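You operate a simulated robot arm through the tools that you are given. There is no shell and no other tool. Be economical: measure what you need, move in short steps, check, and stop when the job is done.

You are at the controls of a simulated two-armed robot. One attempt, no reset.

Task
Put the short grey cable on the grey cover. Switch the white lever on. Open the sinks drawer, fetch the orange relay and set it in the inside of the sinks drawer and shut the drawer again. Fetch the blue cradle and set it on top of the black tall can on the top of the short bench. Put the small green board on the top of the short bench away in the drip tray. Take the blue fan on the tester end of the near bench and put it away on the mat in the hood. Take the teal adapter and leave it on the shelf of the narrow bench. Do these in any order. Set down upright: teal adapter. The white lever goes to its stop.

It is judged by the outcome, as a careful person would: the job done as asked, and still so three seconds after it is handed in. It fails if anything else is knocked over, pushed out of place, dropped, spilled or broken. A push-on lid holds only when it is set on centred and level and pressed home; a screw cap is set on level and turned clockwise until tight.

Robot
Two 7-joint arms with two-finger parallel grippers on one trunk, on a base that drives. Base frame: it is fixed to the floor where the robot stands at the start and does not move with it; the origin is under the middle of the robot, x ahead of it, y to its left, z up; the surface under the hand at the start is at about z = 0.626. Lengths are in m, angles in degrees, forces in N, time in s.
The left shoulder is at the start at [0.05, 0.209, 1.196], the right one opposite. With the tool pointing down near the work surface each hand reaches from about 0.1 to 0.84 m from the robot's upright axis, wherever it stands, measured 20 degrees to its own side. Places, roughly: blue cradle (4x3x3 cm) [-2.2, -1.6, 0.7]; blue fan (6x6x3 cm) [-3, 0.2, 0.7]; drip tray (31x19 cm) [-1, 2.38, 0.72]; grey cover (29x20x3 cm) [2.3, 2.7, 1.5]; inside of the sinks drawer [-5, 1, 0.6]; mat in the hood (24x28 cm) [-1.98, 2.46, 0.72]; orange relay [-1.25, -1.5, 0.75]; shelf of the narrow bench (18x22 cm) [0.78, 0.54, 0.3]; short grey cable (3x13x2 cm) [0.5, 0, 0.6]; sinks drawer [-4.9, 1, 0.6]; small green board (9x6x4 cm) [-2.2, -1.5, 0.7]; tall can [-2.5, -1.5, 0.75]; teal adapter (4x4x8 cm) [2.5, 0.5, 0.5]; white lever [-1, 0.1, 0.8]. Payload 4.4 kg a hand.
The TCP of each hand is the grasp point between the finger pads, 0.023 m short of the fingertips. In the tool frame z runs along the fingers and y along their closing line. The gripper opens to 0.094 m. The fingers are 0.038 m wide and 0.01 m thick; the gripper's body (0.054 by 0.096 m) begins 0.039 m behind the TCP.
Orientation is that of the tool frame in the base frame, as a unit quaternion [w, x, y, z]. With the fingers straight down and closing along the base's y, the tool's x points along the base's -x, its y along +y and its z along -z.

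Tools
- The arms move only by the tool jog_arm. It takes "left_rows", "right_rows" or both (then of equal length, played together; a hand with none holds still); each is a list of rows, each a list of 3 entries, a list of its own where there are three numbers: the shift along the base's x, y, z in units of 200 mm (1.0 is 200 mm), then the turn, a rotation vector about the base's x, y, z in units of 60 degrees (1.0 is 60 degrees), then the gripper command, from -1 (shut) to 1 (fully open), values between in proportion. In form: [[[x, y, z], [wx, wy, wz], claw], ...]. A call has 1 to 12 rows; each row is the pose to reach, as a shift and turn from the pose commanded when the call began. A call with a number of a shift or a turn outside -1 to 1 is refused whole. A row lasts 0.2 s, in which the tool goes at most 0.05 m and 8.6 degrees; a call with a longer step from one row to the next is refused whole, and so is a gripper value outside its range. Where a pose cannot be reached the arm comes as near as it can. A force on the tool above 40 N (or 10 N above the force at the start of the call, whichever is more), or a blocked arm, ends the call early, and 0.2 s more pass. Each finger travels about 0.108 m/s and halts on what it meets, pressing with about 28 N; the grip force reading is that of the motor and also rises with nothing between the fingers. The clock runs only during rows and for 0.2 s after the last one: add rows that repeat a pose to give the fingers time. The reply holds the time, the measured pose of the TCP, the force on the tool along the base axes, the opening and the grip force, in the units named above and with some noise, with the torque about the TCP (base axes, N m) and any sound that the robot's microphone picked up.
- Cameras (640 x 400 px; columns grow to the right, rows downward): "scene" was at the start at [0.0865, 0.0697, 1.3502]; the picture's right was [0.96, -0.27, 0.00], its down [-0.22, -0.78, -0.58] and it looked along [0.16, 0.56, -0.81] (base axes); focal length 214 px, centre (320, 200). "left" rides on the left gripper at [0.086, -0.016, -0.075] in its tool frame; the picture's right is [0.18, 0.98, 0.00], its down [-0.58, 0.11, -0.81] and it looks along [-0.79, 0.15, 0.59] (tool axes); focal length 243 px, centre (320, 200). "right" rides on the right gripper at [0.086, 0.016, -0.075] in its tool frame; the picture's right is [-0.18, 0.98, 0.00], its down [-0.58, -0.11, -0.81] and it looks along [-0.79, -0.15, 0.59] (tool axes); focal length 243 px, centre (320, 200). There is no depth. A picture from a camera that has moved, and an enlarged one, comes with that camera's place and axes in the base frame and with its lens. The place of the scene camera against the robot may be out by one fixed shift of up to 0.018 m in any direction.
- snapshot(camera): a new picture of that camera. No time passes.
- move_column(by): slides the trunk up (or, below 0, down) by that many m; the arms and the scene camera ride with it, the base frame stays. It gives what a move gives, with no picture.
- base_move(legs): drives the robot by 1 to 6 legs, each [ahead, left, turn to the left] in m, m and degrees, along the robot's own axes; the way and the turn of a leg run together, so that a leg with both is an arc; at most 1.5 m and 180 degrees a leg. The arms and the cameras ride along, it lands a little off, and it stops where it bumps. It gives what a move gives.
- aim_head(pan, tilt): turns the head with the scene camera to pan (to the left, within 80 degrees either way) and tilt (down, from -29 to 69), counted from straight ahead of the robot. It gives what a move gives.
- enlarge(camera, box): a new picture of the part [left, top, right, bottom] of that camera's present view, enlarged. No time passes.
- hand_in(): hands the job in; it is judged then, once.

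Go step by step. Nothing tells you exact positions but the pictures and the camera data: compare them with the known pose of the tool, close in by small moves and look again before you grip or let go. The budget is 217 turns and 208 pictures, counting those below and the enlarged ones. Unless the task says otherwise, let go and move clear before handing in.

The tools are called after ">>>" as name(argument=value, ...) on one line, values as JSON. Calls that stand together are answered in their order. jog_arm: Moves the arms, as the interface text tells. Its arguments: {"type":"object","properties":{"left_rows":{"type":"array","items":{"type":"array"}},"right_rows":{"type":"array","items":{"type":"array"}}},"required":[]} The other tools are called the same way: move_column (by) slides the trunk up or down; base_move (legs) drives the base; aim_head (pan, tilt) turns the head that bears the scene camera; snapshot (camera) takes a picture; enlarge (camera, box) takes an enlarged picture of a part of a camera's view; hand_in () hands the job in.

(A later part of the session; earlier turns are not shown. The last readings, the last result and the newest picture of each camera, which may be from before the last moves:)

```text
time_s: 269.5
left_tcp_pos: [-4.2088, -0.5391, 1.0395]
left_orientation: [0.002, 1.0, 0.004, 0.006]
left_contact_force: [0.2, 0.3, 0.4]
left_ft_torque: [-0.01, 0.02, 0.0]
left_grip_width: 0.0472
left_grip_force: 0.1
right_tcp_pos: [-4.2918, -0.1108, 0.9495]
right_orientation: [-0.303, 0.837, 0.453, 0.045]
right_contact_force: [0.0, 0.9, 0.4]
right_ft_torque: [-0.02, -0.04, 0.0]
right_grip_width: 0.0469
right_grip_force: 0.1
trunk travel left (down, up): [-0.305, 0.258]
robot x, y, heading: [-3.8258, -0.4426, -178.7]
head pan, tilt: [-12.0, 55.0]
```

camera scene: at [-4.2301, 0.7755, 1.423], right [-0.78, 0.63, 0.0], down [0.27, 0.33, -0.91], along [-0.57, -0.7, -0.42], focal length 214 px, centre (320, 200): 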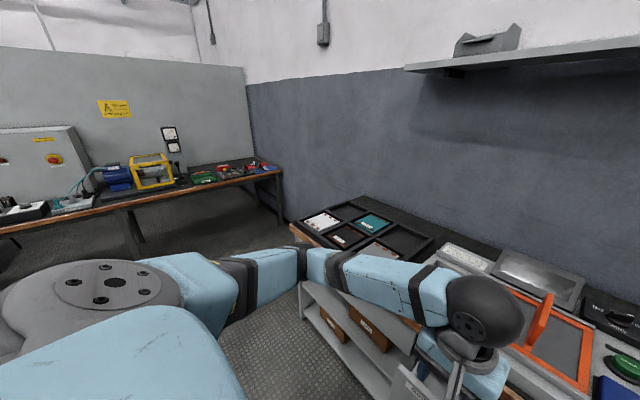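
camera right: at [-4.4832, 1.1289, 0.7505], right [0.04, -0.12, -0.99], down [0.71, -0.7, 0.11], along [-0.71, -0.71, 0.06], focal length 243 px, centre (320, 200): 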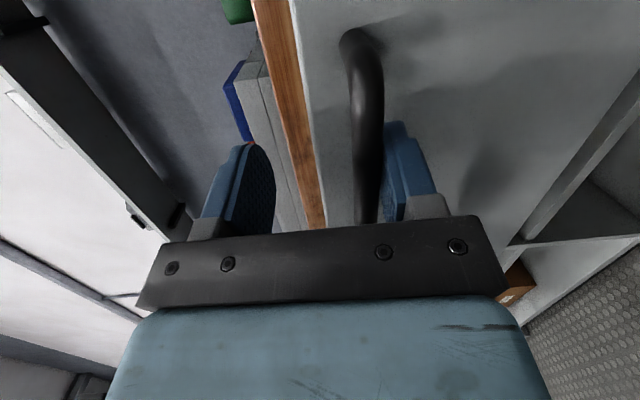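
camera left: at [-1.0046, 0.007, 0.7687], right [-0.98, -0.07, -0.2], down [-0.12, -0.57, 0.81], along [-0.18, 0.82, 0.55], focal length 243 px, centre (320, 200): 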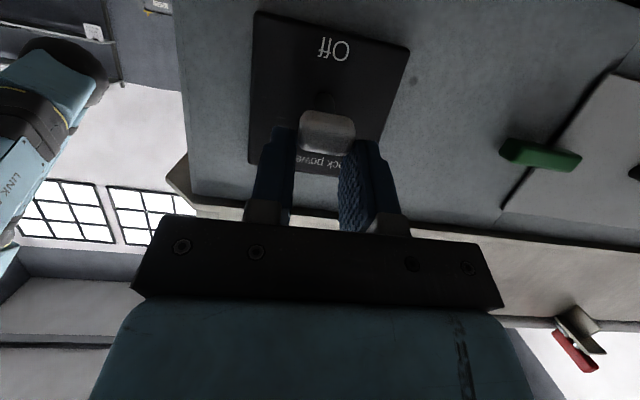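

The two hands were too close together. I move the left hand outward, then rotate the right one.

>>> jog_arm(left_rows=[[[0, -0.24, 0], [0, 0, 0], 0], [[0, -0.48, 0], [0, 0, 0], 0], [[0, -0.72, 0], [0, 0, 0], 0], [[0, -0.96, 0], [0, 0, 0], 0]], right_rows=[[[0, 0, 0], [0, 0, 0], 0], [[0, 0, 0], [0, 0, 0], 0], [[0, 0.1, 0], [0, 0, 0], 0], [[0, 0.2, 0], [0, 0, 0], 0]])

```text
time_s: 270.7
left_tcp_pos: [-4.2074, -0.7309, 1.0399]
left_orientation: [0.002, 1.0, 0.004, 0.007]
left_contact_force: [0.6, -0.1, -0.1]
left_ft_torque: [-0.02, -0.02, -0.03]
left_grip_width: 0.0471
left_grip_force: 0.1
right_tcp_pos: [-4.2928, -0.0929, 0.9398]
right_orientation: [-0.272, 0.844, 0.461, 0.031]
right_contact_force: [-0.3, -0.2, 0.5]
right_ft_torque: [-0.01, 0.0, -0.01]
right_grip_width: 0.0471
right_grip_force: 0.1
trunk travel left (down, up): [-0.305, 0.258]
robot x, y, heading: [-3.8243, -0.4467, -178.7]
head pan, tilt: [-12.0, 55.0]
stopped in row 4 (right hand): the arm was blocked; the commanded pose is now the measured one
```

>>> jog_arm(right_rows=[[[-0.05, -0.08, 0.05], [-0.068, 0.008, -0.116], 0], [[-0.1, -0.16, 0.1], [-0.137, 0.016, -0.232], 0], [[-0.15, -0.24, 0.15], [-0.205, 0.024, -0.349], 0], [[-0.2, -0.32, 0.2], [-0.274, 0.032, -0.465], 0], [[-0.25, -0.4, 0.25], [-0.342, 0.04, -0.581], 0], [[-0.25, -0.48, 0.3], [-0.411, 0.047, -0.7], 0], [[-0.25, -0.56, 0.3], [-0.48, 0.055, -0.814], 0], [[-0.25, -0.64, 0.3], [-0.548, 0.063, -0.93], 0]])

>>> aim_head(pan=0, tilt=30)

>>> snapshot(camera="scene")

```text
time_s: 271.3
left_tcp_pos: [-4.2074, -0.7322, 1.0394]
left_orientation: [0.002, 1.0, 0.004, 0.007]
left_contact_force: [-0.2, -1.4, -0.6]
left_ft_torque: [-0.03, -0.03, 0.01]
left_grip_width: 0.0467
left_grip_force: 0.2
right_tcp_pos: [-4.2739, -0.0401, 0.9275]
right_orientation: [-0.298, 0.874, 0.366, 0.118]
right_contact_force: [-0.6, -1.2, -0.4]
right_ft_torque: [0.01, -0.01, -0.01]
right_grip_width: 0.047
right_grip_force: 0.1
trunk travel left (down, up): [-0.305, 0.258]
robot x, y, heading: [-3.8233, -0.4431, -178.7]
head pan, tilt: [-12.0, 55.0]
stopped in row 2 (right hand): the arm was blocked; the commanded pose is now the measured one
```

```text
time_s: 272.2
left_tcp_pos: [-4.2067, -0.7303, 1.0387]
left_orientation: [0.002, 1.0, 0.005, 0.006]
left_contact_force: [0.7, -0.7, -0.7]
left_ft_torque: [-0.01, -0.02, 0.03]
left_grip_width: 0.0472
left_grip_force: 0.1
right_tcp_pos: [-4.2732, -0.0391, 0.9301]
right_orientation: [-0.299, 0.873, 0.366, 0.117]
right_contact_force: [-1.1, -1.2, 0.5]
right_ft_torque: [0.02, 0.04, 0.01]
right_grip_width: 0.0471
right_grip_force: 0.1
trunk travel left (down, up): [-0.305, 0.258]
robot x, y, heading: [-3.8234, -0.4459, -178.7]
head pan, tilt: [0.0, 30.0]
```

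```text
67 pictures are left
camera scene: at [-3.9825, -0.4503, 1.4295], right [-0.02, 1.0, 0.0], down [0.5, 0.01, -0.87], along [-0.87, -0.02, -0.5], focal length 214 px, centre (320, 200)
```

scene: 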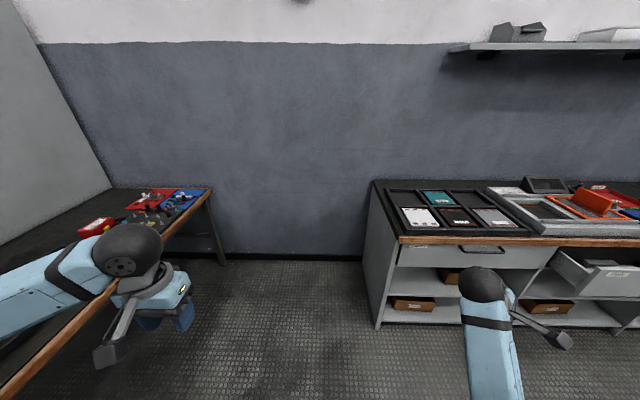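

>>> jog_arm(right_rows=[[[-0.15, 0, 0.1], [0, 0, 0], 0], [[-0.3, 0, 0.2], [0, 0, 0], 0], [[-0.45, 0, 0.3], [0, 0, 0], 0], [[-0.6, 0, 0.4], [0, 0, 0], 0], [[-0.75, 0, 0.5], [0, 0, 0], 0]])

>>> jog_arm(right_rows=[[[0, 0, 0], [-0.12, 0, 0], 0], [[0, 0, 0], [-0.24, 0, 0], 0], [[0, 0, 0], [-0.36, 0, 0], 0], [[0, 0, 0], [-0.48, 0, 0], 0], [[0, 0, 0], [-0.6, 0, 0], 0]])

>>> snapshot(camera="scene")

```text
time_s: 272.8
left_tcp_pos: [-4.2079, -0.7316, 1.0363]
left_orientation: [0.001, 1.0, 0.005, 0.006]
left_contact_force: [0.0, -0.1, 0.1]
left_ft_torque: [0.03, 0.01, -0.03]
left_grip_width: 0.0471
left_grip_force: 0.1
right_tcp_pos: [-4.2776, -0.0178, 0.8968]
right_orientation: [-0.285, 0.852, 0.384, 0.211]
right_contact_force: [-0.1, -0.2, 0.0]
right_ft_torque: [-0.03, -0.02, -0.02]
right_grip_width: 0.047
right_grip_force: 0.1
trunk travel left (down, up): [-0.305, 0.258]
robot x, y, heading: [-3.8214, -0.4446, -178.4]
head pan, tilt: [0.0, 30.0]
stopped in row 3 (right hand): the arm was blocked; the commanded pose is now the measured one
```

```text
time_s: 273.6
left_tcp_pos: [-4.2078, -0.7313, 1.0334]
left_orientation: [0.002, 1.0, 0.004, 0.006]
left_contact_force: [-0.4, 0.2, -0.5]
left_ft_torque: [-0.02, -0.01, -0.02]
left_grip_width: 0.047
left_grip_force: 0.1
right_tcp_pos: [-4.2221, 0.0562, 0.8728]
right_orientation: [-0.188, 0.866, 0.393, 0.245]
right_contact_force: [-0.4, -0.2, -0.1]
right_ft_torque: [0.04, 0.0, 0.02]
right_grip_width: 0.047
right_grip_force: 0.2
trunk travel left (down, up): [-0.305, 0.258]
robot x, y, heading: [-3.8261, -0.4437, -178.5]
head pan, tilt: [0.0, 30.0]
stopped in row 3 (right hand): the arm was blocked; the commanded pose is now the measured one
```

```text
66 pictures are left
camera scene: at [-3.9825, -0.4498, 1.4249], right [-0.02, 1.0, 0.0], down [0.5, 0.01, -0.87], along [-0.87, -0.02, -0.5], focal length 214 px, centre (320, 200)
```

scene: 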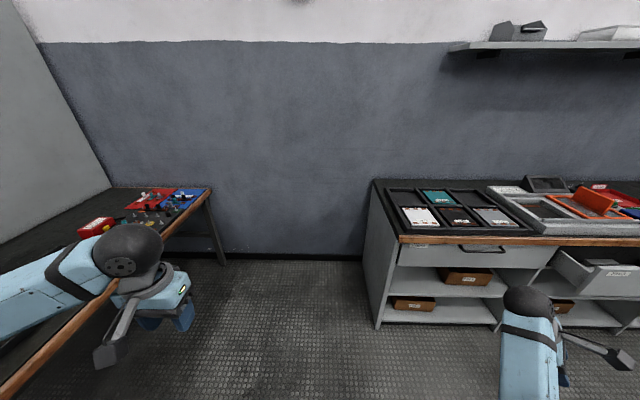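

>>> aim_head(pan=-70, tilt=45)

>>> snapshot(camera="scene")

```text
time_s: 275.0
left_tcp_pos: [-4.209, -0.7321, 1.0336]
left_orientation: [0.002, 1.0, 0.004, 0.006]
left_contact_force: [-0.9, -0.2, 0.5]
left_ft_torque: [0.01, 0.02, -0.02]
left_grip_width: 0.0468
left_grip_force: 0.2
right_tcp_pos: [-4.2236, 0.0574, 0.8753]
right_orientation: [-0.19, 0.867, 0.391, 0.243]
right_contact_force: [-0.1, -0.5, 0.6]
right_ft_torque: [-0.01, 0.03, -0.04]
right_grip_width: 0.0469
right_grip_force: 0.1
trunk travel left (down, up): [-0.305, 0.258]
robot x, y, heading: [-3.8239, -0.4465, -178.7]
head pan, tilt: [-70.0, 45.0]
```

```text
65 pictures are left
camera scene: at [-3.9217, -0.3724, 1.4021], right [0.93, 0.36, 0.0], down [0.26, -0.66, -0.71], along [-0.26, 0.66, -0.71], focal length 214 px, centre (320, 200)
```

scene: 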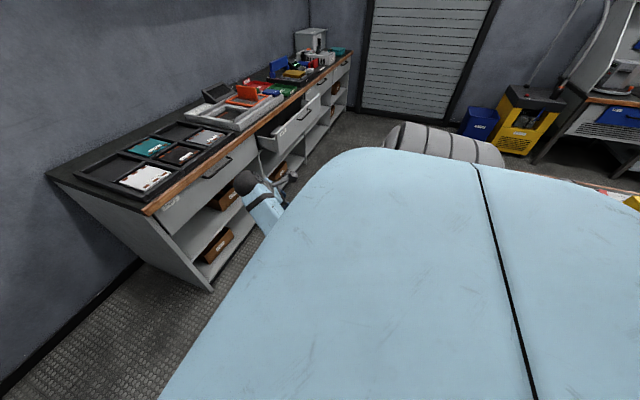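

The right elbow has tucked against the body. I stretch the right arm forward to free it.

>>> jog_arm(right_rows=[[[-0.2, 0.05, -0.05], [0, 0, 0], 0], [[-0.4, 0.1, -0.1], [0, 0, 0], 0], [[-0.6, 0.15, -0.15], [0, 0, 0], 0], [[-0.8, 0.2, -0.2], [0, 0, 0], 0], [[-1, 0.25, -0.25], [0, 0, 0], 0]])

```text
time_s: 276.2
left_tcp_pos: [-4.2083, -0.7316, 1.0228]
left_orientation: [0.001, 1.0, 0.005, 0.007]
left_contact_force: [0.4, 0.3, 0.5]
left_ft_torque: [-0.01, 0.02, -0.02]
left_grip_width: 0.0468
left_grip_force: 0.0
right_tcp_pos: [-4.4215, 0.108, 0.8125]
right_orientation: [-0.19, 0.867, 0.391, 0.246]
right_contact_force: [-0.2, -0.5, 0.7]
right_ft_torque: [0.01, 0.01, 0.01]
right_grip_width: 0.0468
right_grip_force: 0.0
trunk travel left (down, up): [-0.305, 0.258]
robot x, y, heading: [-3.8224, -0.4458, -178.6]
head pan, tilt: [-70.0, 45.0]
```

>>> jog_arm(right_rows=[[[0, 0, 0.02], [-0.047, 0.061, -0.0975], 0], [[0, 0, 0.05], [-0.095, 0.1225, -0.195], 0], [[0, 0, 0.1], [-0.142, 0.184, -0.2925], 0], [[0, 0, 0.15], [-0.19, 0.245, -0.39], 0], [[0, 0, 0.2], [-0.237, 0.306, -0.4875], 0], [[0, 0, 0.25], [-0.284, 0.3675, -0.585], 0], [[0, 0, 0.3], [-0.332, 0.429, -0.6825], 0], [[0, 0, 0.35], [-0.379, 0.49, -0.78], 0]])

```text
time_s: 278.0
left_tcp_pos: [-4.2075, -0.7315, 1.0239]
left_orientation: [0.001, 1.0, 0.004, 0.006]
left_contact_force: [-0.3, 0.3, -0.6]
left_ft_torque: [0.0, -0.01, -0.01]
left_grip_width: 0.0471
left_grip_force: 0.1
right_tcp_pos: [-4.4217, 0.1063, 0.8845]
right_orientation: [-0.001, 1.0, 0.001, 0.0]
right_contact_force: [-0.4, 0.6, 0.2]
right_ft_torque: [-0.01, 0.04, 0.01]
right_grip_width: 0.0471
right_grip_force: 0.1
trunk travel left (down, up): [-0.305, 0.258]
robot x, y, heading: [-3.8256, -0.4445, -178.5]
head pan, tilt: [-70.0, 45.0]
```

The right hand is tool-down again. I bring it in to a moderate pose, then turn to face the short bench.

>>> jog_arm(right_rows=[[[0, -0.2, 0.12], [0, 0, 0], 0], [[0.05, -0.4, 0.24], [0, 0, 0], 0], [[0.1, -0.6, 0.36], [0, 0, 0], 0], [[0.15, -0.8, 0.48], [0, 0, 0], 0], [[0.3, -0.95, 0.55], [0, 0, 0], 0]], left_rows=[[[0, 0, 0.1], [0, 0, 0], 0], [[0, 0, 0.2], [0, 0, 0], 0], [[0, 0, 0.3], [0, 0, 0], 0], [[0, 0, 0.4], [0, 0, 0], 0], [[0, 0, 0.4], [0, 0, 0], 0]])

>>> base_move(legs=[[0, 0, 89], [0, 1.2, 0], [0, 0.35, 0]])

>>> aim_head(pan=0, tilt=40)

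>>> snapshot(camera="scene")

```text
time_s: 279.2
left_tcp_pos: [-4.2087, -0.7323, 1.1044]
left_orientation: [0.001, 1.0, 0.004, 0.006]
left_contact_force: [0.0, -0.7, 0.4]
left_ft_torque: [0.0, -0.04, -0.01]
left_grip_width: 0.0469
left_grip_force: 0.0
right_tcp_pos: [-4.3975, -0.0152, 0.9738]
right_orientation: [-0.015, 1.0, -0.01, 0.0]
right_contact_force: [0.5, -0.6, -0.7]
right_ft_torque: [-0.04, 0.0, 0.01]
right_grip_width: 0.0467
right_grip_force: 0.2
right hand out of reach, approached as far as the arm can: row 4, 5
trunk travel left (down, up): [-0.305, 0.258]
robot x, y, heading: [-3.8243, -0.4463, -178.6]
head pan, tilt: [-70.0, 45.0]
```

```text
time_s: 297.0
left_tcp_pos: [-1.9906, -0.8038, 1.1039]
left_orientation: [-0.003, 0.704, 0.71, 0.005]
left_contact_force: [-0.1, -0.3, 0.5]
left_ft_torque: [0.0, -0.02, 0.01]
left_grip_width: 0.047
left_grip_force: 0.1
right_tcp_pos: [-2.7084, -0.9923, 0.9744]
right_orientation: [-0.006, 0.715, 0.699, -0.011]
right_contact_force: [-0.5, 0.2, -0.4]
right_ft_torque: [-0.02, 0.02, 0.01]
right_grip_width: 0.0472
right_grip_force: 0.1
trunk travel left (down, up): [-0.305, 0.258]
robot x, y, heading: [-2.2761, -0.4219, -89.0]
head pan, tilt: [-70.0, 45.0]
```

```text
time_s: 298.4
left_tcp_pos: [-1.9924, -0.8041, 1.1047]
left_orientation: [-0.003, 0.704, 0.71, 0.005]
left_contact_force: [-0.6, -0.2, 0.5]
left_ft_torque: [-0.02, 0.01, 0.0]
left_grip_width: 0.0469
left_grip_force: 0.1
right_tcp_pos: [-2.7109, -0.9922, 0.9747]
right_orientation: [-0.008, 0.717, 0.697, -0.012]
right_contact_force: [-0.1, 0.7, 0.2]
right_ft_torque: [0.0, 0.05, -0.04]
right_grip_width: 0.0472
right_grip_force: 0.0
trunk travel left (down, up): [-0.305, 0.258]
robot x, y, heading: [-2.2761, -0.4205, -89.1]
head pan, tilt: [0.0, 40.0]
```

```text
64 pictures are left
camera scene: at [-2.2746, -0.5718, 1.4], right [-1.0, -0.02, 0.0], down [-0.01, 0.64, -0.77], along [0.02, -0.77, -0.64], focal length 214 px, centre (320, 200)
```

scene: 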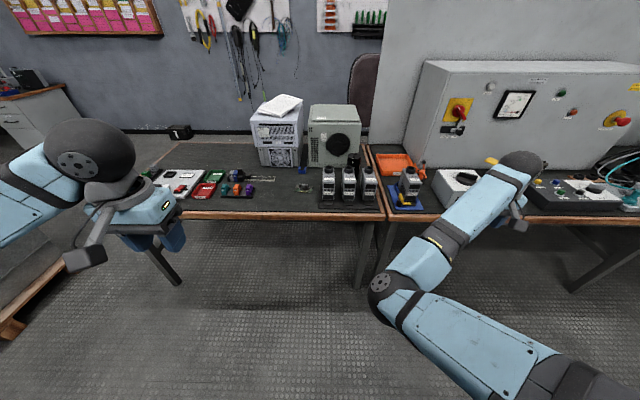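

>>> enlarge(camera="scene", box=[140, 130, 260, 220])

>>> enlarge(camera="scene", box=[240, 130, 440, 220])

```text
4.44 times, centred on (200, 175) of scene
camera zoom: at [-2.2746, -0.5718, 1.4], right [-1.0, -0.02, 0.0], down [-0.01, 0.64, -0.77], along [0.02, -0.77, -0.64], focal length 953 px, centre (853, 311)
```

zoom: 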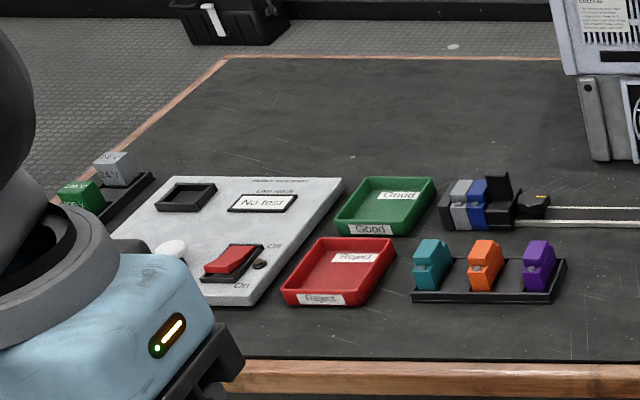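

```text
3.20 times, centred on (340, 175) of scene
camera zoom: at [-2.2746, -0.5718, 1.4], right [-1.0, -0.02, 0.0], down [-0.01, 0.64, -0.77], along [0.02, -0.77, -0.64], focal length 686 px, centre (256, 280)
```

zoom: 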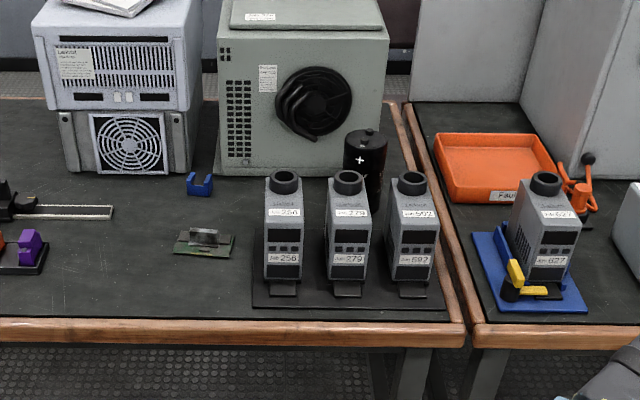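

Found: blue cradle ≈(−2.15, −1.63), green board ≈(−2.17, −1.48), black can ≈(−2.43, −1.6). I move closer and shift so the left hand suits.

>>> base_move(legs=[[0.43, -0.15, 0]])

>>> jog_arm(left_rows=[[[0, -0.2, 0], [0, 0, 0], 0], [[0, -0.44, 0], [0, 0, 0], 0], [[0, -0.68, 0], [0, 0, 0], 0], [[0, -0.92, -0.05], [0, 0, 0], 0], [[0, -1, -0.2], [0, 0, 0], 0]])

>>> snapshot(camera="left")

```text
time_s: 301.1
left_tcp_pos: [-2.1322, -1.2349, 1.104]
left_orientation: [-0.004, 0.704, 0.71, 0.006]
left_contact_force: [0.5, -0.7, 0.1]
left_ft_torque: [-0.02, 0.0, 0.02]
left_grip_width: 0.0469
left_grip_force: 0.3
right_tcp_pos: [-2.8516, -1.424, 0.9739]
right_orientation: [-0.008, 0.716, 0.698, -0.012]
right_contact_force: [0.4, -0.3, -0.5]
right_ft_torque: [-0.01, -0.01, -0.02]
right_grip_width: 0.0472
right_grip_force: 0.0
trunk travel left (down, up): [-0.305, 0.258]
robot x, y, heading: [-2.4145, -0.8525, -88.7]
head pan, tilt: [0.0, 40.0]
```

```text
time_s: 302.3
left_tcp_pos: [-2.1329, -1.4356, 1.0635]
left_orientation: [-0.004, 0.705, 0.71, 0.005]
left_contact_force: [-0.4, 0.1, -0.1]
left_ft_torque: [-0.04, -0.01, 0.01]
left_grip_width: 0.0471
left_grip_force: 0.0
right_tcp_pos: [-2.8526, -1.4253, 0.9751]
right_orientation: [-0.009, 0.716, 0.698, -0.012]
right_contact_force: [0.0, 0.6, -0.2]
right_ft_torque: [-0.03, 0.0, 0.01]
right_grip_width: 0.047
right_grip_force: 0.1
trunk travel left (down, up): [-0.305, 0.258]
robot x, y, heading: [-2.4188, -0.8505, -88.6]
head pan, tilt: [0.0, 40.0]
```

```text
61 pictures are left
camera left: at [-2.1501, -1.3489, 1.1388], right [0.98, 0.19, 0.0], down [0.11, -0.59, 0.8], along [0.16, -0.78, -0.6], focal length 243 px, centre (320, 200)
```

left: 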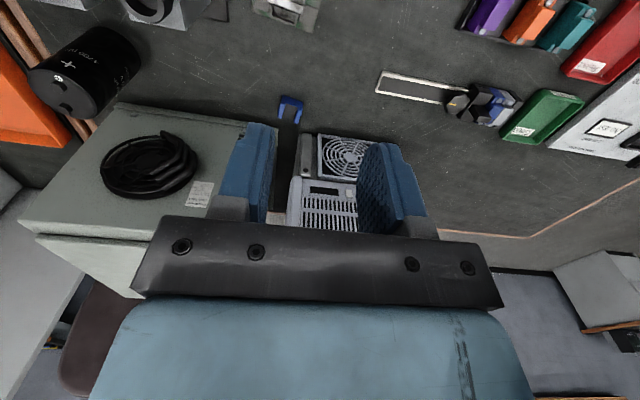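

The wrist view puts the cradle at (−2.151, −1.615) and the can top near (−2.42, −1.56). I lower over the cradle.

>>> jog_arm(left_rows=[[[-0.02, -0.18, -0.12], [0, 0, 0], 0.5], [[-0.04, -0.36, -0.24], [0, 0, 0], 0.5], [[-0.06, -0.54, -0.36], [0, 0, 0], 0.5], [[-0.08, -0.72, -0.48], [0, 0, 0], 0.5], [[-0.09, -0.88, -0.65], [0, 0, 0], 0.5], [[-0.09, -0.89, -0.88], [0, 0, 0], 0.5]])

>>> jog_arm(left_rows=[[[0, 0, -0.2], [0, 0, 0], 0.5], [[0, 0, -0.4], [0, 0, 0], 0.5]])

>>> snapshot(camera="left")

>>> enlarge(camera="scene", box=[180, 110, 400, 250])

```text
time_s: 303.7
left_tcp_pos: [-2.1515, -1.6115, 0.8889]
left_orientation: [-0.003, 0.704, 0.711, 0.005]
left_contact_force: [-0.8, 0.4, 0.1]
left_ft_torque: [-0.03, -0.02, -0.01]
left_grip_width: 0.0706
left_grip_force: 0.1
right_tcp_pos: [-2.8522, -1.4248, 0.9755]
right_orientation: [-0.008, 0.716, 0.698, -0.012]
right_contact_force: [0.8, 0.2, -0.6]
right_ft_torque: [-0.01, -0.01, -0.02]
right_grip_width: 0.0469
right_grip_force: 0.1
trunk travel left (down, up): [-0.305, 0.258]
robot x, y, heading: [-2.4175, -0.8507, -88.7]
head pan, tilt: [0.0, 40.0]
```

```text
time_s: 304.3
left_tcp_pos: [-2.1501, -1.6113, 0.8084]
left_orientation: [-0.003, 0.705, 0.71, 0.006]
left_contact_force: [0.6, 0.1, 0.1]
left_ft_torque: [0.02, 0.02, 0.01]
left_grip_width: 0.0706
left_grip_force: 0.2
right_tcp_pos: [-2.8528, -1.4237, 0.9745]
right_orientation: [-0.008, 0.717, 0.697, -0.011]
right_contact_force: [0.3, -1.0, -0.1]
right_ft_torque: [0.01, -0.01, -0.02]
right_grip_width: 0.0471
right_grip_force: 0.1
trunk travel left (down, up): [-0.305, 0.258]
robot x, y, heading: [-2.4184, -0.8525, -88.6]
head pan, tilt: [0.0, 40.0]
```

```text
60 pictures are left
camera left: at [-2.1684, -1.5253, 0.8836], right [0.98, 0.19, 0.01], down [0.11, -0.59, 0.8], along [0.16, -0.78, -0.6], focal length 243 px, centre (320, 200)
```

left: 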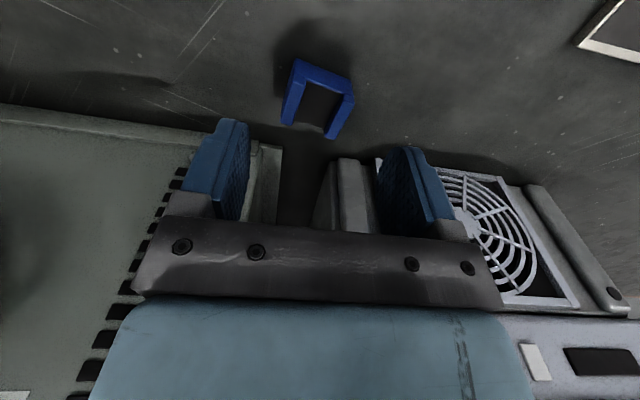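

```text
2.86 times, centred on (290, 180) of scene
camera zoom: at [-2.4152, -1.0035, 1.4], right [-1.0, -0.02, 0.0], down [-0.01, 0.64, -0.77], along [0.02, -0.77, -0.64], focal length 613 px, centre (406, 257)
```

zoom: 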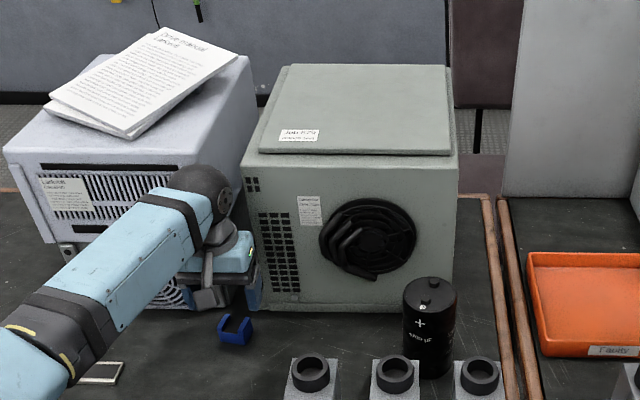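

The cradle stands upright, turned about −17°. I align the hand to it, go down and close on its outer sides.

>>> jog_arm(left_rows=[[[0, -0.02, -0.08], [0, 0, -0.14], 0.5], [[0, -0.04, -0.2], [0, 0, -0.28], 0.5], [[0, -0.04, -0.32], [0, 0, -0.29], 0.5], [[0, -0.04, -0.32], [0, 0, -0.29], 0.2], [[0, -0.04, -0.32], [0, 0, -0.29], -0.5], [[0, -0.04, -0.32], [0, 0, -0.29], -0.5]])

>>> snapshot(camera="left")

```text
time_s: 305.7
left_tcp_pos: [-2.1512, -1.6205, 0.7444]
left_orientation: [-0.002, 0.804, 0.595, 0.006]
left_contact_force: [-0.2, 0.1, 0.2]
left_ft_torque: [-0.01, 0.08, -0.02]
left_grip_width: 0.0396
left_grip_force: 27.3
right_tcp_pos: [-2.8535, -1.4253, 0.974]
right_orientation: [-0.009, 0.717, 0.697, -0.011]
right_contact_force: [1.2, 0.8, -0.1]
right_ft_torque: [-0.01, 0.0, 0.02]
right_grip_width: 0.047
right_grip_force: 0.1
trunk travel left (down, up): [-0.305, 0.258]
robot x, y, heading: [-2.4186, -0.851, -88.4]
head pan, tilt: [0.0, 40.0]
```

```text
58 pictures are left
camera left: at [-2.1419, -1.5329, 0.8197], right [0.99, -0.11, 0.01], down [-0.07, -0.6, 0.8], along [-0.09, -0.79, -0.6], focal length 243 px, centre (320, 200)
```

left: 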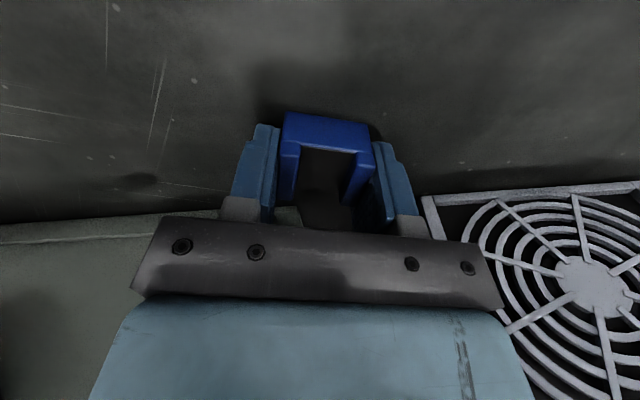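

Gripped. I lift and carry toward the can, then measure the can top from the wrist view.

>>> jog_arm(left_rows=[[[0, 0, 0.1], [0, 0, 0], -0.6], [[0, 0, 0.33], [0, 0, 0], -0.6], [[0, 0.05, 0.55], [0, 0, 0], -0.6], [[0, 0.1, 0.78], [0, 0, 0], -0.6], [[0, 0.15, 1], [0, 0, 0], -0.6], [[-0.22, 0.2, 1], [0, 0, 0.05], -0.6], [[-0.44, 0.3, 1], [0, 0, 0.15], -0.6], [[-0.66, 0.35, 1], [0, 0, 0.29], -0.6]])

>>> snapshot(camera="left")

>>> enlarge(camera="scene", box=[250, 130, 410, 240])

```text
time_s: 307.5
left_tcp_pos: [-2.2836, -1.5499, 0.9451]
left_orientation: [-0.003, 0.703, 0.711, 0.006]
left_contact_force: [0.2, -0.4, -2.1]
left_ft_torque: [-0.01, -0.04, 0.02]
left_grip_width: 0.0401
left_grip_force: 28.4
right_tcp_pos: [-2.8542, -1.4255, 0.9734]
right_orientation: [-0.009, 0.716, 0.698, -0.011]
right_contact_force: [0.3, 0.3, 0.1]
right_ft_torque: [0.02, -0.04, -0.01]
right_grip_width: 0.0471
right_grip_force: 0.0
trunk travel left (down, up): [-0.305, 0.258]
robot x, y, heading: [-2.4177, -0.8512, -88.8]
head pan, tilt: [0.0, 40.0]
```

```text
57 pictures are left
camera left: at [-2.3008, -1.464, 1.0201], right [0.98, 0.19, 0.01], down [0.11, -0.59, 0.8], along [0.16, -0.78, -0.6], focal length 243 px, centre (320, 200)
```

left: 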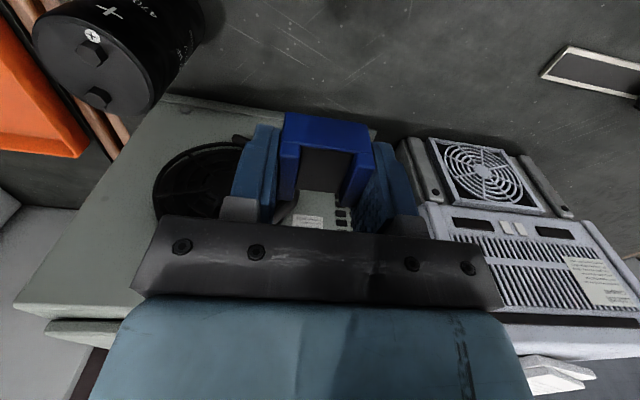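

```text
3.64 times, centred on (330, 185) of scene
camera zoom: at [-2.4164, -1.0037, 1.3999], right [-1.0, -0.02, 0.0], down [-0.01, 0.64, -0.77], along [0.02, -0.77, -0.64], focal length 780 px, centre (284, 254)
```

zoom: 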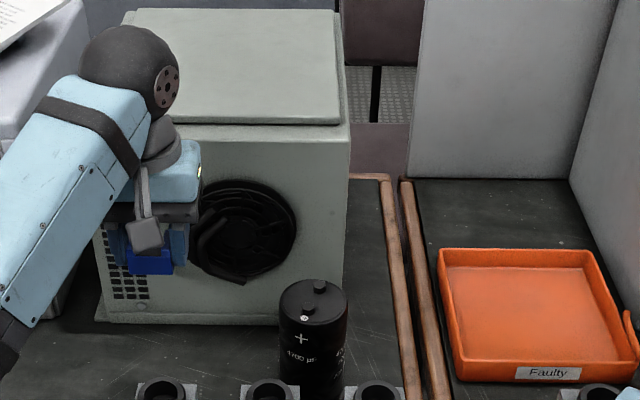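

The can top carries two terminals at (−2.422, −1.552) and (−2.436, −1.585), z≈0.86; the cradle's long side must lie along them. I rotate the hand +67° and move over their midpoint.

>>> jog_arm(left_rows=[[[0, 0, 0.05], [0, 0, 0.14], -0.6], [[-0.1, 0, 0.1], [0, 0, 0.28], -0.6], [[-0.2, 0, 0.1], [0, 0, 0.42], -0.6], [[-0.3, -0.02, 0.1], [0, 0, 0.56], -0.6], [[-0.42, -0.04, 0.1], [0, 0, 0.7], -0.6], [[-0.54, -0.06, 0.1], [0, 0, 0.84], -0.6], [[-0.66, -0.08, 0.1], [0, 0, 0.98], -0.6], [[-0.727, -0.093, 0.1], [0, 0, 1], -0.6]])

>>> jog_arm(left_rows=[[[0, 0, 0], [0, 0, 0.06], -0.6], [[0, 0, -0.1], [0, 0, 0.117], -0.6]])

>>> enlarge(camera="scene", box=[250, 130, 410, 240])

>>> snapshot(camera="left")

```text
time_s: 309.3
left_tcp_pos: [-2.428, -1.5694, 0.9637]
left_orientation: [-0.006, 0.253, 0.967, 0.003]
left_contact_force: [-0.2, 0.9, -2.2]
left_ft_torque: [0.0, 0.03, -0.03]
left_grip_width: 0.0398
left_grip_force: 27.9
right_tcp_pos: [-2.853, -1.4242, 0.9742]
right_orientation: [-0.008, 0.717, 0.697, -0.012]
right_contact_force: [0.3, -0.1, 0.4]
right_ft_torque: [0.0, 0.0, -0.03]
right_grip_width: 0.0471
right_grip_force: 0.0
trunk travel left (down, up): [-0.305, 0.258]
robot x, y, heading: [-2.42, -0.8539, -88.6]
head pan, tilt: [0.0, 40.0]
```

```text
time_s: 309.9
left_tcp_pos: [-2.428, -1.5695, 0.9421]
left_orientation: [-0.006, 0.195, 0.981, 0.003]
left_contact_force: [-0.1, 0.1, -2.3]
left_ft_torque: [0.02, 0.0, -0.02]
left_grip_width: 0.0398
left_grip_force: 28.0
right_tcp_pos: [-2.8532, -1.4247, 0.9746]
right_orientation: [-0.008, 0.716, 0.698, -0.01]
right_contact_force: [-0.4, 0.1, 0.0]
right_ft_torque: [0.01, -0.01, -0.02]
right_grip_width: 0.0471
right_grip_force: 0.0
trunk travel left (down, up): [-0.305, 0.258]
robot x, y, heading: [-2.4183, -0.8477, -88.6]
head pan, tilt: [0.0, 40.0]
```

```text
3.64 times, centred on (330, 185) of scene
camera zoom: at [-2.4151, -1.004, 1.3999], right [-1.0, -0.02, 0.0], down [-0.01, 0.64, -0.77], along [0.02, -0.77, -0.64], focal length 780 px, centre (284, 254)
```

zoom: 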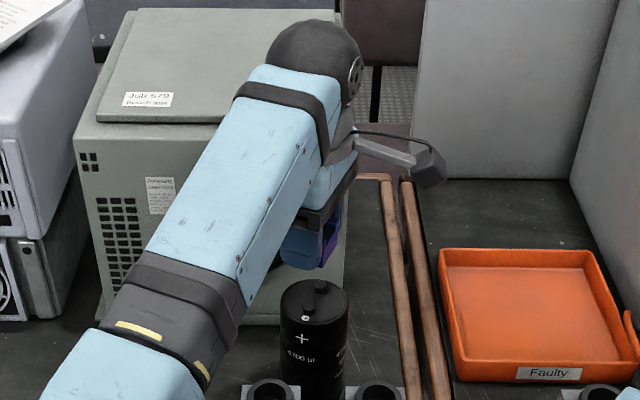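

```text
54 pictures are left
camera left: at [-2.5133, -1.5517, 1.0181], right [0.21, 0.98, 0.01], down [0.59, -0.13, 0.8], along [0.78, -0.16, -0.6], focal length 243 px, centre (320, 200)
```

left: 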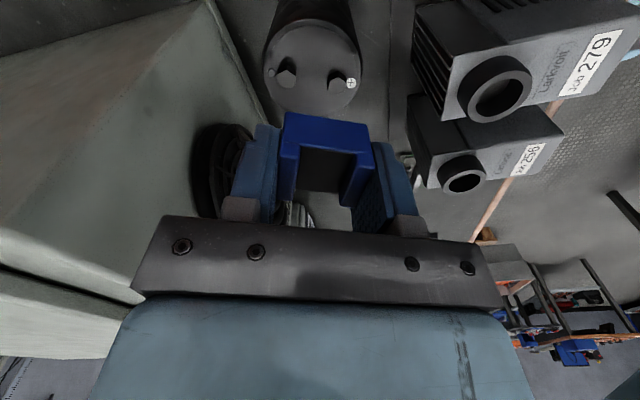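

Now the terminals are seen clearly; their midpoint is (−2.4345, −1.573) at z≈0.85. I correct by 7 mm and lower toward contact.

>>> jog_arm(left_rows=[[[-0.033, -0.018, -0.05], [0, 0, 0.04], -0.6], [[-0.033, -0.018, -0.15], [0, 0, 0.04], -0.6], [[-0.033, -0.018, -0.2], [0, 0, 0.04], -0.6]])

>>> snapshot(camera="left")

```text
time_s: 310.7
left_tcp_pos: [-2.4347, -1.573, 0.905]
left_orientation: [-0.007, 0.175, 0.985, 0.003]
left_contact_force: [-0.1, -0.9, -2.6]
left_ft_torque: [0.02, 0.02, -0.01]
left_grip_width: 0.0401
left_grip_force: 27.9
right_tcp_pos: [-2.8528, -1.4238, 0.9743]
right_orientation: [-0.008, 0.716, 0.698, -0.011]
right_contact_force: [0.1, -0.4, -0.6]
right_ft_torque: [0.01, 0.0, -0.02]
right_grip_width: 0.047
right_grip_force: 0.0
trunk travel left (down, up): [-0.305, 0.258]
robot x, y, heading: [-2.4174, -0.8501, -88.7]
head pan, tilt: [0.0, 40.0]
```

```text
53 pictures are left
camera left: at [-2.5201, -1.5587, 0.9792], right [0.17, 0.99, 0.01], down [0.59, -0.1, 0.8], along [0.79, -0.13, -0.6], focal length 243 px, centre (320, 200)
```

left: 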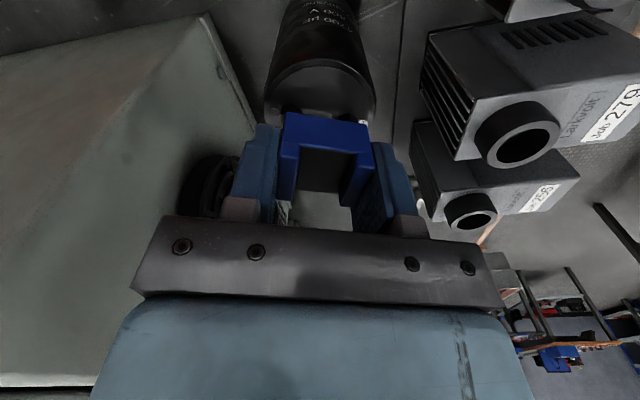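

>>> jog_arm(left_rows=[[[0, 0, -0.03], [0, 0, 0], -0.6], [[0, 0, -0.05], [0, 0, 0], -0.6], [[0, 0, -0.07], [0, 0, 0], -0.6], [[0, 0, -0.09], [0, 0, 0], -0.6], [[0, 0, -0.11], [0, 0, 0], -0.6], [[0, 0, -0.13], [0, 0, 0], -0.6]])

>>> snapshot(camera="left")

```text
time_s: 312.1
left_tcp_pos: [-2.4226, -1.5758, 0.8811]
left_orientation: [0.001, 0.168, 0.986, -0.002]
left_contact_force: [-10.2, 1.7, 32.9]
left_ft_torque: [0.29, 0.7, 0.0]
left_grip_width: 0.0397
left_grip_force: 28.3
right_tcp_pos: [-2.8544, -1.4212, 0.9784]
right_orientation: [-0.007, 0.717, 0.697, -0.012]
right_contact_force: [0.3, -0.2, 0.0]
right_ft_torque: [0.02, 0.01, 0.03]
right_grip_width: 0.047
right_grip_force: 0.0
trunk travel left (down, up): [-0.305, 0.258]
robot x, y, heading: [-2.418, -0.8496, -88.7]
head pan, tilt: [0.0, 40.0]
```

```text
52 pictures are left
camera left: at [-2.5096, -1.5612, 0.9554], right [0.15, 0.99, 0.0], down [0.58, -0.09, 0.81], along [0.8, -0.12, -0.59], focal length 243 px, centre (320, 200)
```

left: 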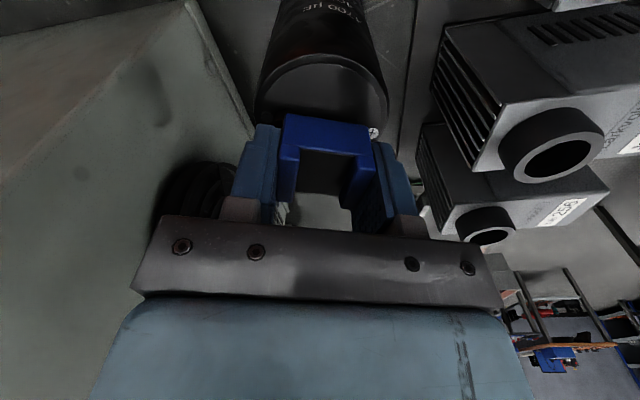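

The touch pushed the hand about 1 cm in +x, so the contact wasn't square. I rise again and re-measure.

>>> jog_arm(left_rows=[[[-0.03, 0.005, 0.08], [0, 0, 0], -0.6], [[-0.2, 0.04, 0.25], [0, 0, 0], -0.6], [[-0.4, 0.08, 0.3], [0, 0, 0], -0.6]])

>>> snapshot(camera="left")

>>> enlarge(camera="scene", box=[250, 130, 410, 240])

```text
time_s: 312.9
left_tcp_pos: [-2.5096, -1.5604, 0.9369]
left_orientation: [-0.004, 0.171, 0.985, 0.003]
left_contact_force: [-0.5, -0.2, -2.7]
left_ft_torque: [0.0, -0.06, -0.01]
left_grip_width: 0.0398
left_grip_force: 28.1
right_tcp_pos: [-2.8537, -1.424, 0.9738]
right_orientation: [-0.008, 0.716, 0.698, -0.011]
right_contact_force: [-0.5, -0.7, -1.0]
right_ft_torque: [-0.01, 0.0, -0.02]
right_grip_width: 0.0467
right_grip_force: 0.0
trunk travel left (down, up): [-0.305, 0.258]
robot x, y, heading: [-2.4208, -0.8504, -88.6]
head pan, tilt: [0.0, 40.0]
```

```text
51 pictures are left
camera left: at [-2.5964, -1.5458, 1.0121], right [0.16, 0.99, 0.01], down [0.59, -0.1, 0.8], along [0.79, -0.12, -0.6], focal length 243 px, centre (320, 200)
```

left: 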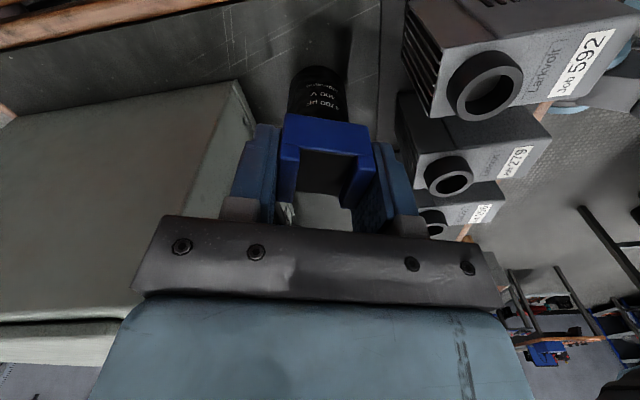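

```text
3.64 times, centred on (330, 185) of scene
camera zoom: at [-2.4158, -1.0038, 1.3997], right [-1.0, -0.02, 0.0], down [-0.01, 0.64, -0.77], along [0.02, -0.77, -0.64], focal length 780 px, centre (284, 254)
```

zoom: 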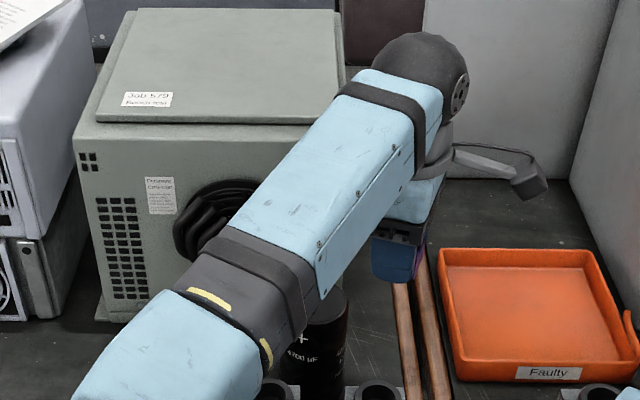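

>>> jog_arm(left_rows=[[[0.15, -0.02, 0.05], [0, 0, 0], -0.6], [[0.3, -0.05, 0.07], [0, 0, 0], -0.6], [[0.378, -0.063, 0.07], [0, 0, 0], -0.6]])

>>> enlarge(camera="left", box=[220, 0, 420, 160])

```text
time_s: 313.7
left_tcp_pos: [-2.4386, -1.5715, 0.9518]
left_orientation: [-0.006, 0.176, 0.984, 0.003]
left_contact_force: [0.3, -0.4, -2.8]
left_ft_torque: [-0.01, -0.02, -0.03]
left_grip_width: 0.0399
left_grip_force: 28.1
right_tcp_pos: [-2.8521, -1.4245, 0.9754]
right_orientation: [-0.008, 0.716, 0.698, -0.012]
right_contact_force: [0.4, 0.0, -0.4]
right_ft_torque: [-0.01, 0.0, 0.01]
right_grip_width: 0.0467
right_grip_force: 0.0
trunk travel left (down, up): [-0.305, 0.258]
robot x, y, heading: [-2.4175, -0.8514, -88.3]
head pan, tilt: [0.0, 40.0]
```

```text
2.50 times, centred on (320, 80) of left
camera zoom: at [-2.5254, -1.5555, 1.0277], right [0.17, 0.99, 0.01], down [0.59, -0.1, 0.8], along [0.79, -0.13, -0.6], focal length 606 px, centre (320, 500)
```

zoom: 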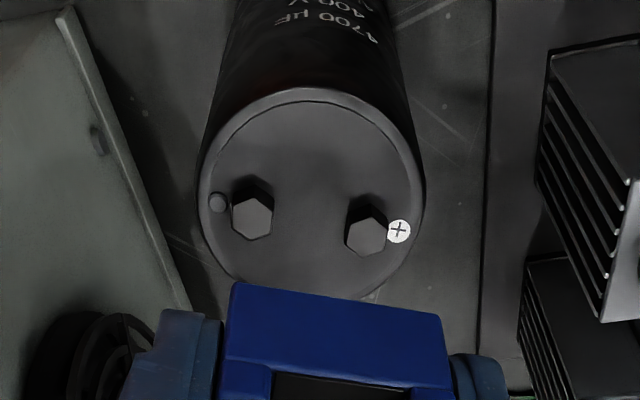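

Terminals' midpoint is at about (−2.431, −1.573). I come down again there and stop at the first light touch.

>>> jog_arm(left_rows=[[[0.033, -0.008, -0.1], [0, 0, 0], -0.6], [[0.033, -0.008, -0.25], [0, 0, 0], -0.6], [[0.033, -0.008, -0.3], [0, 0, 0], -0.6], [[0.033, -0.008, -0.31], [0, 0, 0], -0.6], [[0.033, -0.008, -0.32], [0, 0, 0], -0.6]])

```text
time_s: 314.9
left_tcp_pos: [-2.4321, -1.5721, 0.8858]
left_orientation: [-0.006, 0.174, 0.985, 0.003]
left_contact_force: [-0.3, 0.2, -1.9]
left_ft_torque: [0.02, -0.02, -0.01]
left_grip_width: 0.04
left_grip_force: 28.0
right_tcp_pos: [-2.8525, -1.4242, 0.9758]
right_orientation: [-0.009, 0.716, 0.698, -0.012]
right_contact_force: [0.3, 0.7, -0.1]
right_ft_torque: [-0.01, -0.02, 0.02]
right_grip_width: 0.0466
right_grip_force: 0.1
trunk travel left (down, up): [-0.305, 0.258]
robot x, y, heading: [-2.4157, -0.849, -88.8]
head pan, tilt: [0.0, 40.0]
```

>>> jog_arm(left_rows=[[[0, 0, -0.01], [0, 0, 0], -0.6], [[0, 0, -0.02], [0, 0, 0], -0.6], [[0, 0, -0.02], [0, 0, 0], -0.6]])

```text
time_s: 315.7
left_tcp_pos: [-2.4263, -1.5738, 0.882]
left_orientation: [-0.004, 0.174, 0.985, 0.003]
left_contact_force: [0.6, -0.2, -1.5]
left_ft_torque: [-0.01, -0.02, -0.03]
left_grip_width: 0.04
left_grip_force: 27.8
right_tcp_pos: [-2.8523, -1.4242, 0.9757]
right_orientation: [-0.008, 0.716, 0.698, -0.012]
right_contact_force: [0.5, 0.5, -0.4]
right_ft_torque: [-0.02, 0.03, 0.0]
right_grip_width: 0.047
right_grip_force: 0.2
trunk travel left (down, up): [-0.305, 0.258]
robot x, y, heading: [-2.4136, -0.8474, -88.9]
head pan, tilt: [0.0, 40.0]
```

>>> jog_arm(left_rows=[[[-0.02, 0, -0.01], [0, 0, 0], -0.6], [[-0.02, 0, -0.02], [0, 0, 0], -0.6], [[-0.02, 0, -0.02], [0, 0, 0], -0.6]])

>>> enlarge(camera="left", box=[220, 60, 420, 220])

```text
time_s: 316.5
left_tcp_pos: [-2.4238, -1.5735, 0.881]
left_orientation: [0.0, 0.168, 0.986, 0.0]
left_contact_force: [-7.7, 3.1, 24.5]
left_ft_torque: [0.04, 0.53, -0.04]
left_grip_width: 0.0398
left_grip_force: 28.6
right_tcp_pos: [-2.8538, -1.4219, 0.9772]
right_orientation: [-0.007, 0.716, 0.698, -0.013]
right_contact_force: [0.6, -0.7, 0.1]
right_ft_torque: [0.0, 0.01, -0.04]
right_grip_width: 0.0467
right_grip_force: 0.0
trunk travel left (down, up): [-0.305, 0.258]
robot x, y, heading: [-2.4189, -0.852, -88.9]
head pan, tilt: [0.0, 40.0]
```

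```text
2.50 times, centred on (320, 140) of left
camera zoom: at [-2.5116, -1.56, 0.9559], right [0.15, 0.99, 0.0], down [0.58, -0.09, 0.81], along [0.8, -0.12, -0.59], focal length 606 px, centre (320, 350)
```

zoom: 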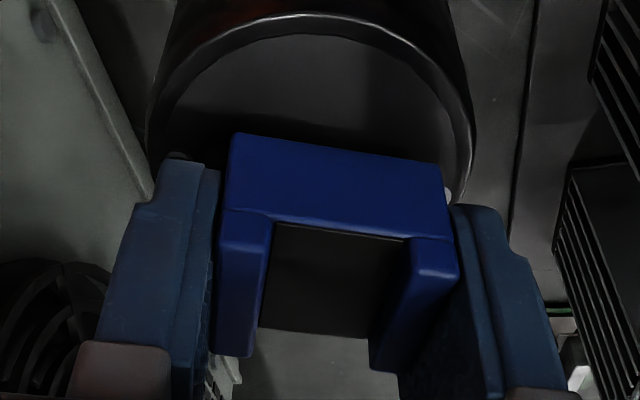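

The contact centre lies about 11 mm to −x of the tool centre. I lift a little, shift −11 mm in x, and touch again.

>>> jog_arm(left_rows=[[[0, 0, 0.03], [0, 0, 0], -0.6], [[-0.055, 0, 0.03], [0, 0, 0], -0.6], [[-0.06, 0, 0.02], [0, 0, 0], -0.6], [[-0.06, 0, 0.01], [0, 0, 0], -0.6], [[-0.06, 0, 0.0], [0, 0, 0], -0.6], [[-0.06, 0, 0.0], [0, 0, 0], -0.6]])

```text
time_s: 317.9
left_tcp_pos: [-2.4271, -1.5752, 0.8826]
left_orientation: [0.002, 0.163, 0.987, -0.001]
left_contact_force: [-0.1, 13.7, 30.8]
left_ft_torque: [0.79, 0.05, -0.02]
left_grip_width: 0.0399
left_grip_force: 27.6
right_tcp_pos: [-2.8522, -1.4201, 0.9774]
right_orientation: [-0.006, 0.716, 0.698, -0.014]
right_contact_force: [0.6, -0.3, -0.2]
right_ft_torque: [-0.02, -0.01, 0.0]
right_grip_width: 0.0469
right_grip_force: 0.1
trunk travel left (down, up): [-0.305, 0.258]
robot x, y, heading: [-2.4147, -0.8517, -88.6]
head pan, tilt: [0.0, 40.0]
```

Now the contact is centred across the terminals. I ease the pressure and open the fingers gently, then rise.

>>> jog_arm(left_rows=[[[0, 0, 0.01], [0, 0, 0], -0.6], [[0, 0, 0.01], [0, 0, 0], -0.1], [[0, 0, 0.01], [0, 0, 0], 0.1], [[0, 0, 0.01], [0, 0, 0], 0.2], [[0, 0, 0.1], [0, 0, 0], 0.2], [[0, 0, 0.3], [0, 0, 0], 0.2], [[0, 0, 0.5], [0, 0, 0], 0.2]])

>>> snapshot(camera="left")

```text
time_s: 319.5
left_tcp_pos: [-2.4391, -1.5743, 0.9795]
left_orientation: [-0.002, 0.17, 0.985, 0.003]
left_contact_force: [-0.5, -0.6, 0.3]
left_ft_torque: [0.0, 0.02, 0.02]
left_grip_width: 0.0564
left_grip_force: 0.1
right_tcp_pos: [-2.853, -1.423, 0.9748]
right_orientation: [-0.008, 0.717, 0.697, -0.011]
right_contact_force: [-1.2, 1.1, 0.0]
right_ft_torque: [-0.01, 0.0, -0.01]
right_grip_width: 0.0467
right_grip_force: 0.0
trunk travel left (down, up): [-0.305, 0.258]
robot x, y, heading: [-2.4188, -0.8506, -88.5]
head pan, tilt: [0.0, 40.0]
```

```text
47 pictures are left
camera left: at [-2.5261, -1.5594, 1.0532], right [0.16, 0.99, 0.01], down [0.59, -0.1, 0.8], along [0.79, -0.12, -0.59], focal length 243 px, centre (320, 200)
```

left: 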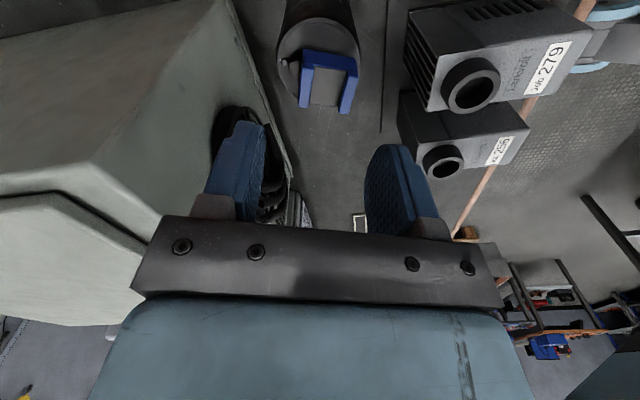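

>>> enlarge(camera="left", box=[250, 0, 410, 130])

```text
3.08 times, centred on (330, 65) of left
camera zoom: at [-2.5261, -1.5594, 1.0532], right [0.16, 0.99, 0.01], down [0.59, -0.1, 0.8], along [0.79, -0.12, -0.59], focal length 746 px, centre (289, 615)
```

zoom: 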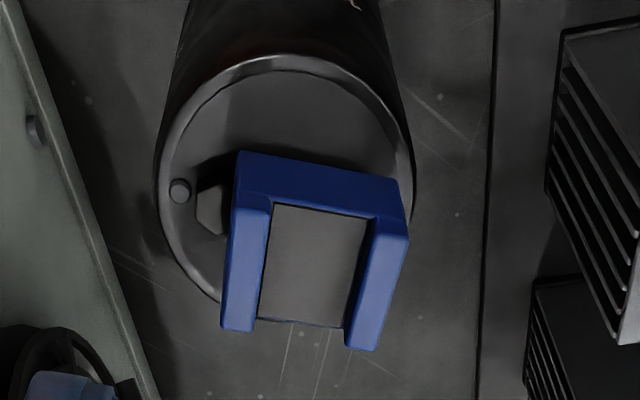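

The cradle stands level but sits about 9 mm too far toward one terminal. I regrip it, lift a few millimetres and shift it toward the other terminal.

>>> jog_arm(left_rows=[[[0.03, 0, -0.2], [0, 0, 0], 0.3], [[0.05, 0, -0.38], [0, 0, 0], 0.3], [[0.05, 0, -0.47], [0, 0, 0], 0.3], [[0.05, 0, -0.47], [0, 0, 0], -0.3], [[0.05, 0, -0.47], [0, 0, 0], -0.6], [[0.05, 0, -0.47], [0, 0, 0], -0.6]])

>>> jog_arm(left_rows=[[[0, 0, 0.04], [0, 0, 0], -0.6], [[-0.01, -0.02, 0.04], [0, 0, 0], -0.6], [[-0.015, -0.043, 0.04], [0, 0, 0], -0.6], [[-0.015, -0.043, 0.03], [0, 0, 0], -0.6], [[-0.015, -0.043, 0.02], [0, 0, 0], -0.6]])

```text
time_s: 320.9
left_tcp_pos: [-2.4186, -1.582, 0.8955]
left_orientation: [0.005, 0.165, 0.986, -0.007]
left_contact_force: [-0.7, -9.7, 27.0]
left_ft_torque: [-0.24, 0.45, 0.03]
left_grip_width: 0.04
left_grip_force: 28.4
right_tcp_pos: [-2.8533, -1.4223, 0.9779]
right_orientation: [-0.006, 0.716, 0.698, -0.012]
right_contact_force: [0.1, -0.2, -0.7]
right_ft_torque: [-0.01, 0.01, -0.02]
right_grip_width: 0.0468
right_grip_force: 0.0
trunk travel left (down, up): [-0.305, 0.258]
robot x, y, heading: [-2.4172, -0.8488, -88.8]
head pan, tilt: [0.0, 40.0]
```

```text
time_s: 321.6
left_tcp_pos: [-2.4171, -1.5821, 0.8944]
left_orientation: [0.009, 0.164, 0.986, -0.002]
left_contact_force: [3.3, 5.9, 22.5]
left_ft_torque: [0.62, 0.34, -0.23]
left_grip_width: 0.0397
left_grip_force: 27.8
right_tcp_pos: [-2.8528, -1.4235, 0.9767]
right_orientation: [-0.008, 0.716, 0.698, -0.013]
right_contact_force: [0.5, -0.7, 0.7]
right_ft_torque: [0.04, -0.01, -0.02]
right_grip_width: 0.0467
right_grip_force: 0.1
trunk travel left (down, up): [-0.305, 0.258]
robot x, y, heading: [-2.4153, -0.8526, -88.8]
head pan, tilt: [0.0, 40.0]
stopped in row 3 (left hand): the force on the tool passed its limit at 47 N (the readings are from after the stop); the commanded pose is now the measured one
```

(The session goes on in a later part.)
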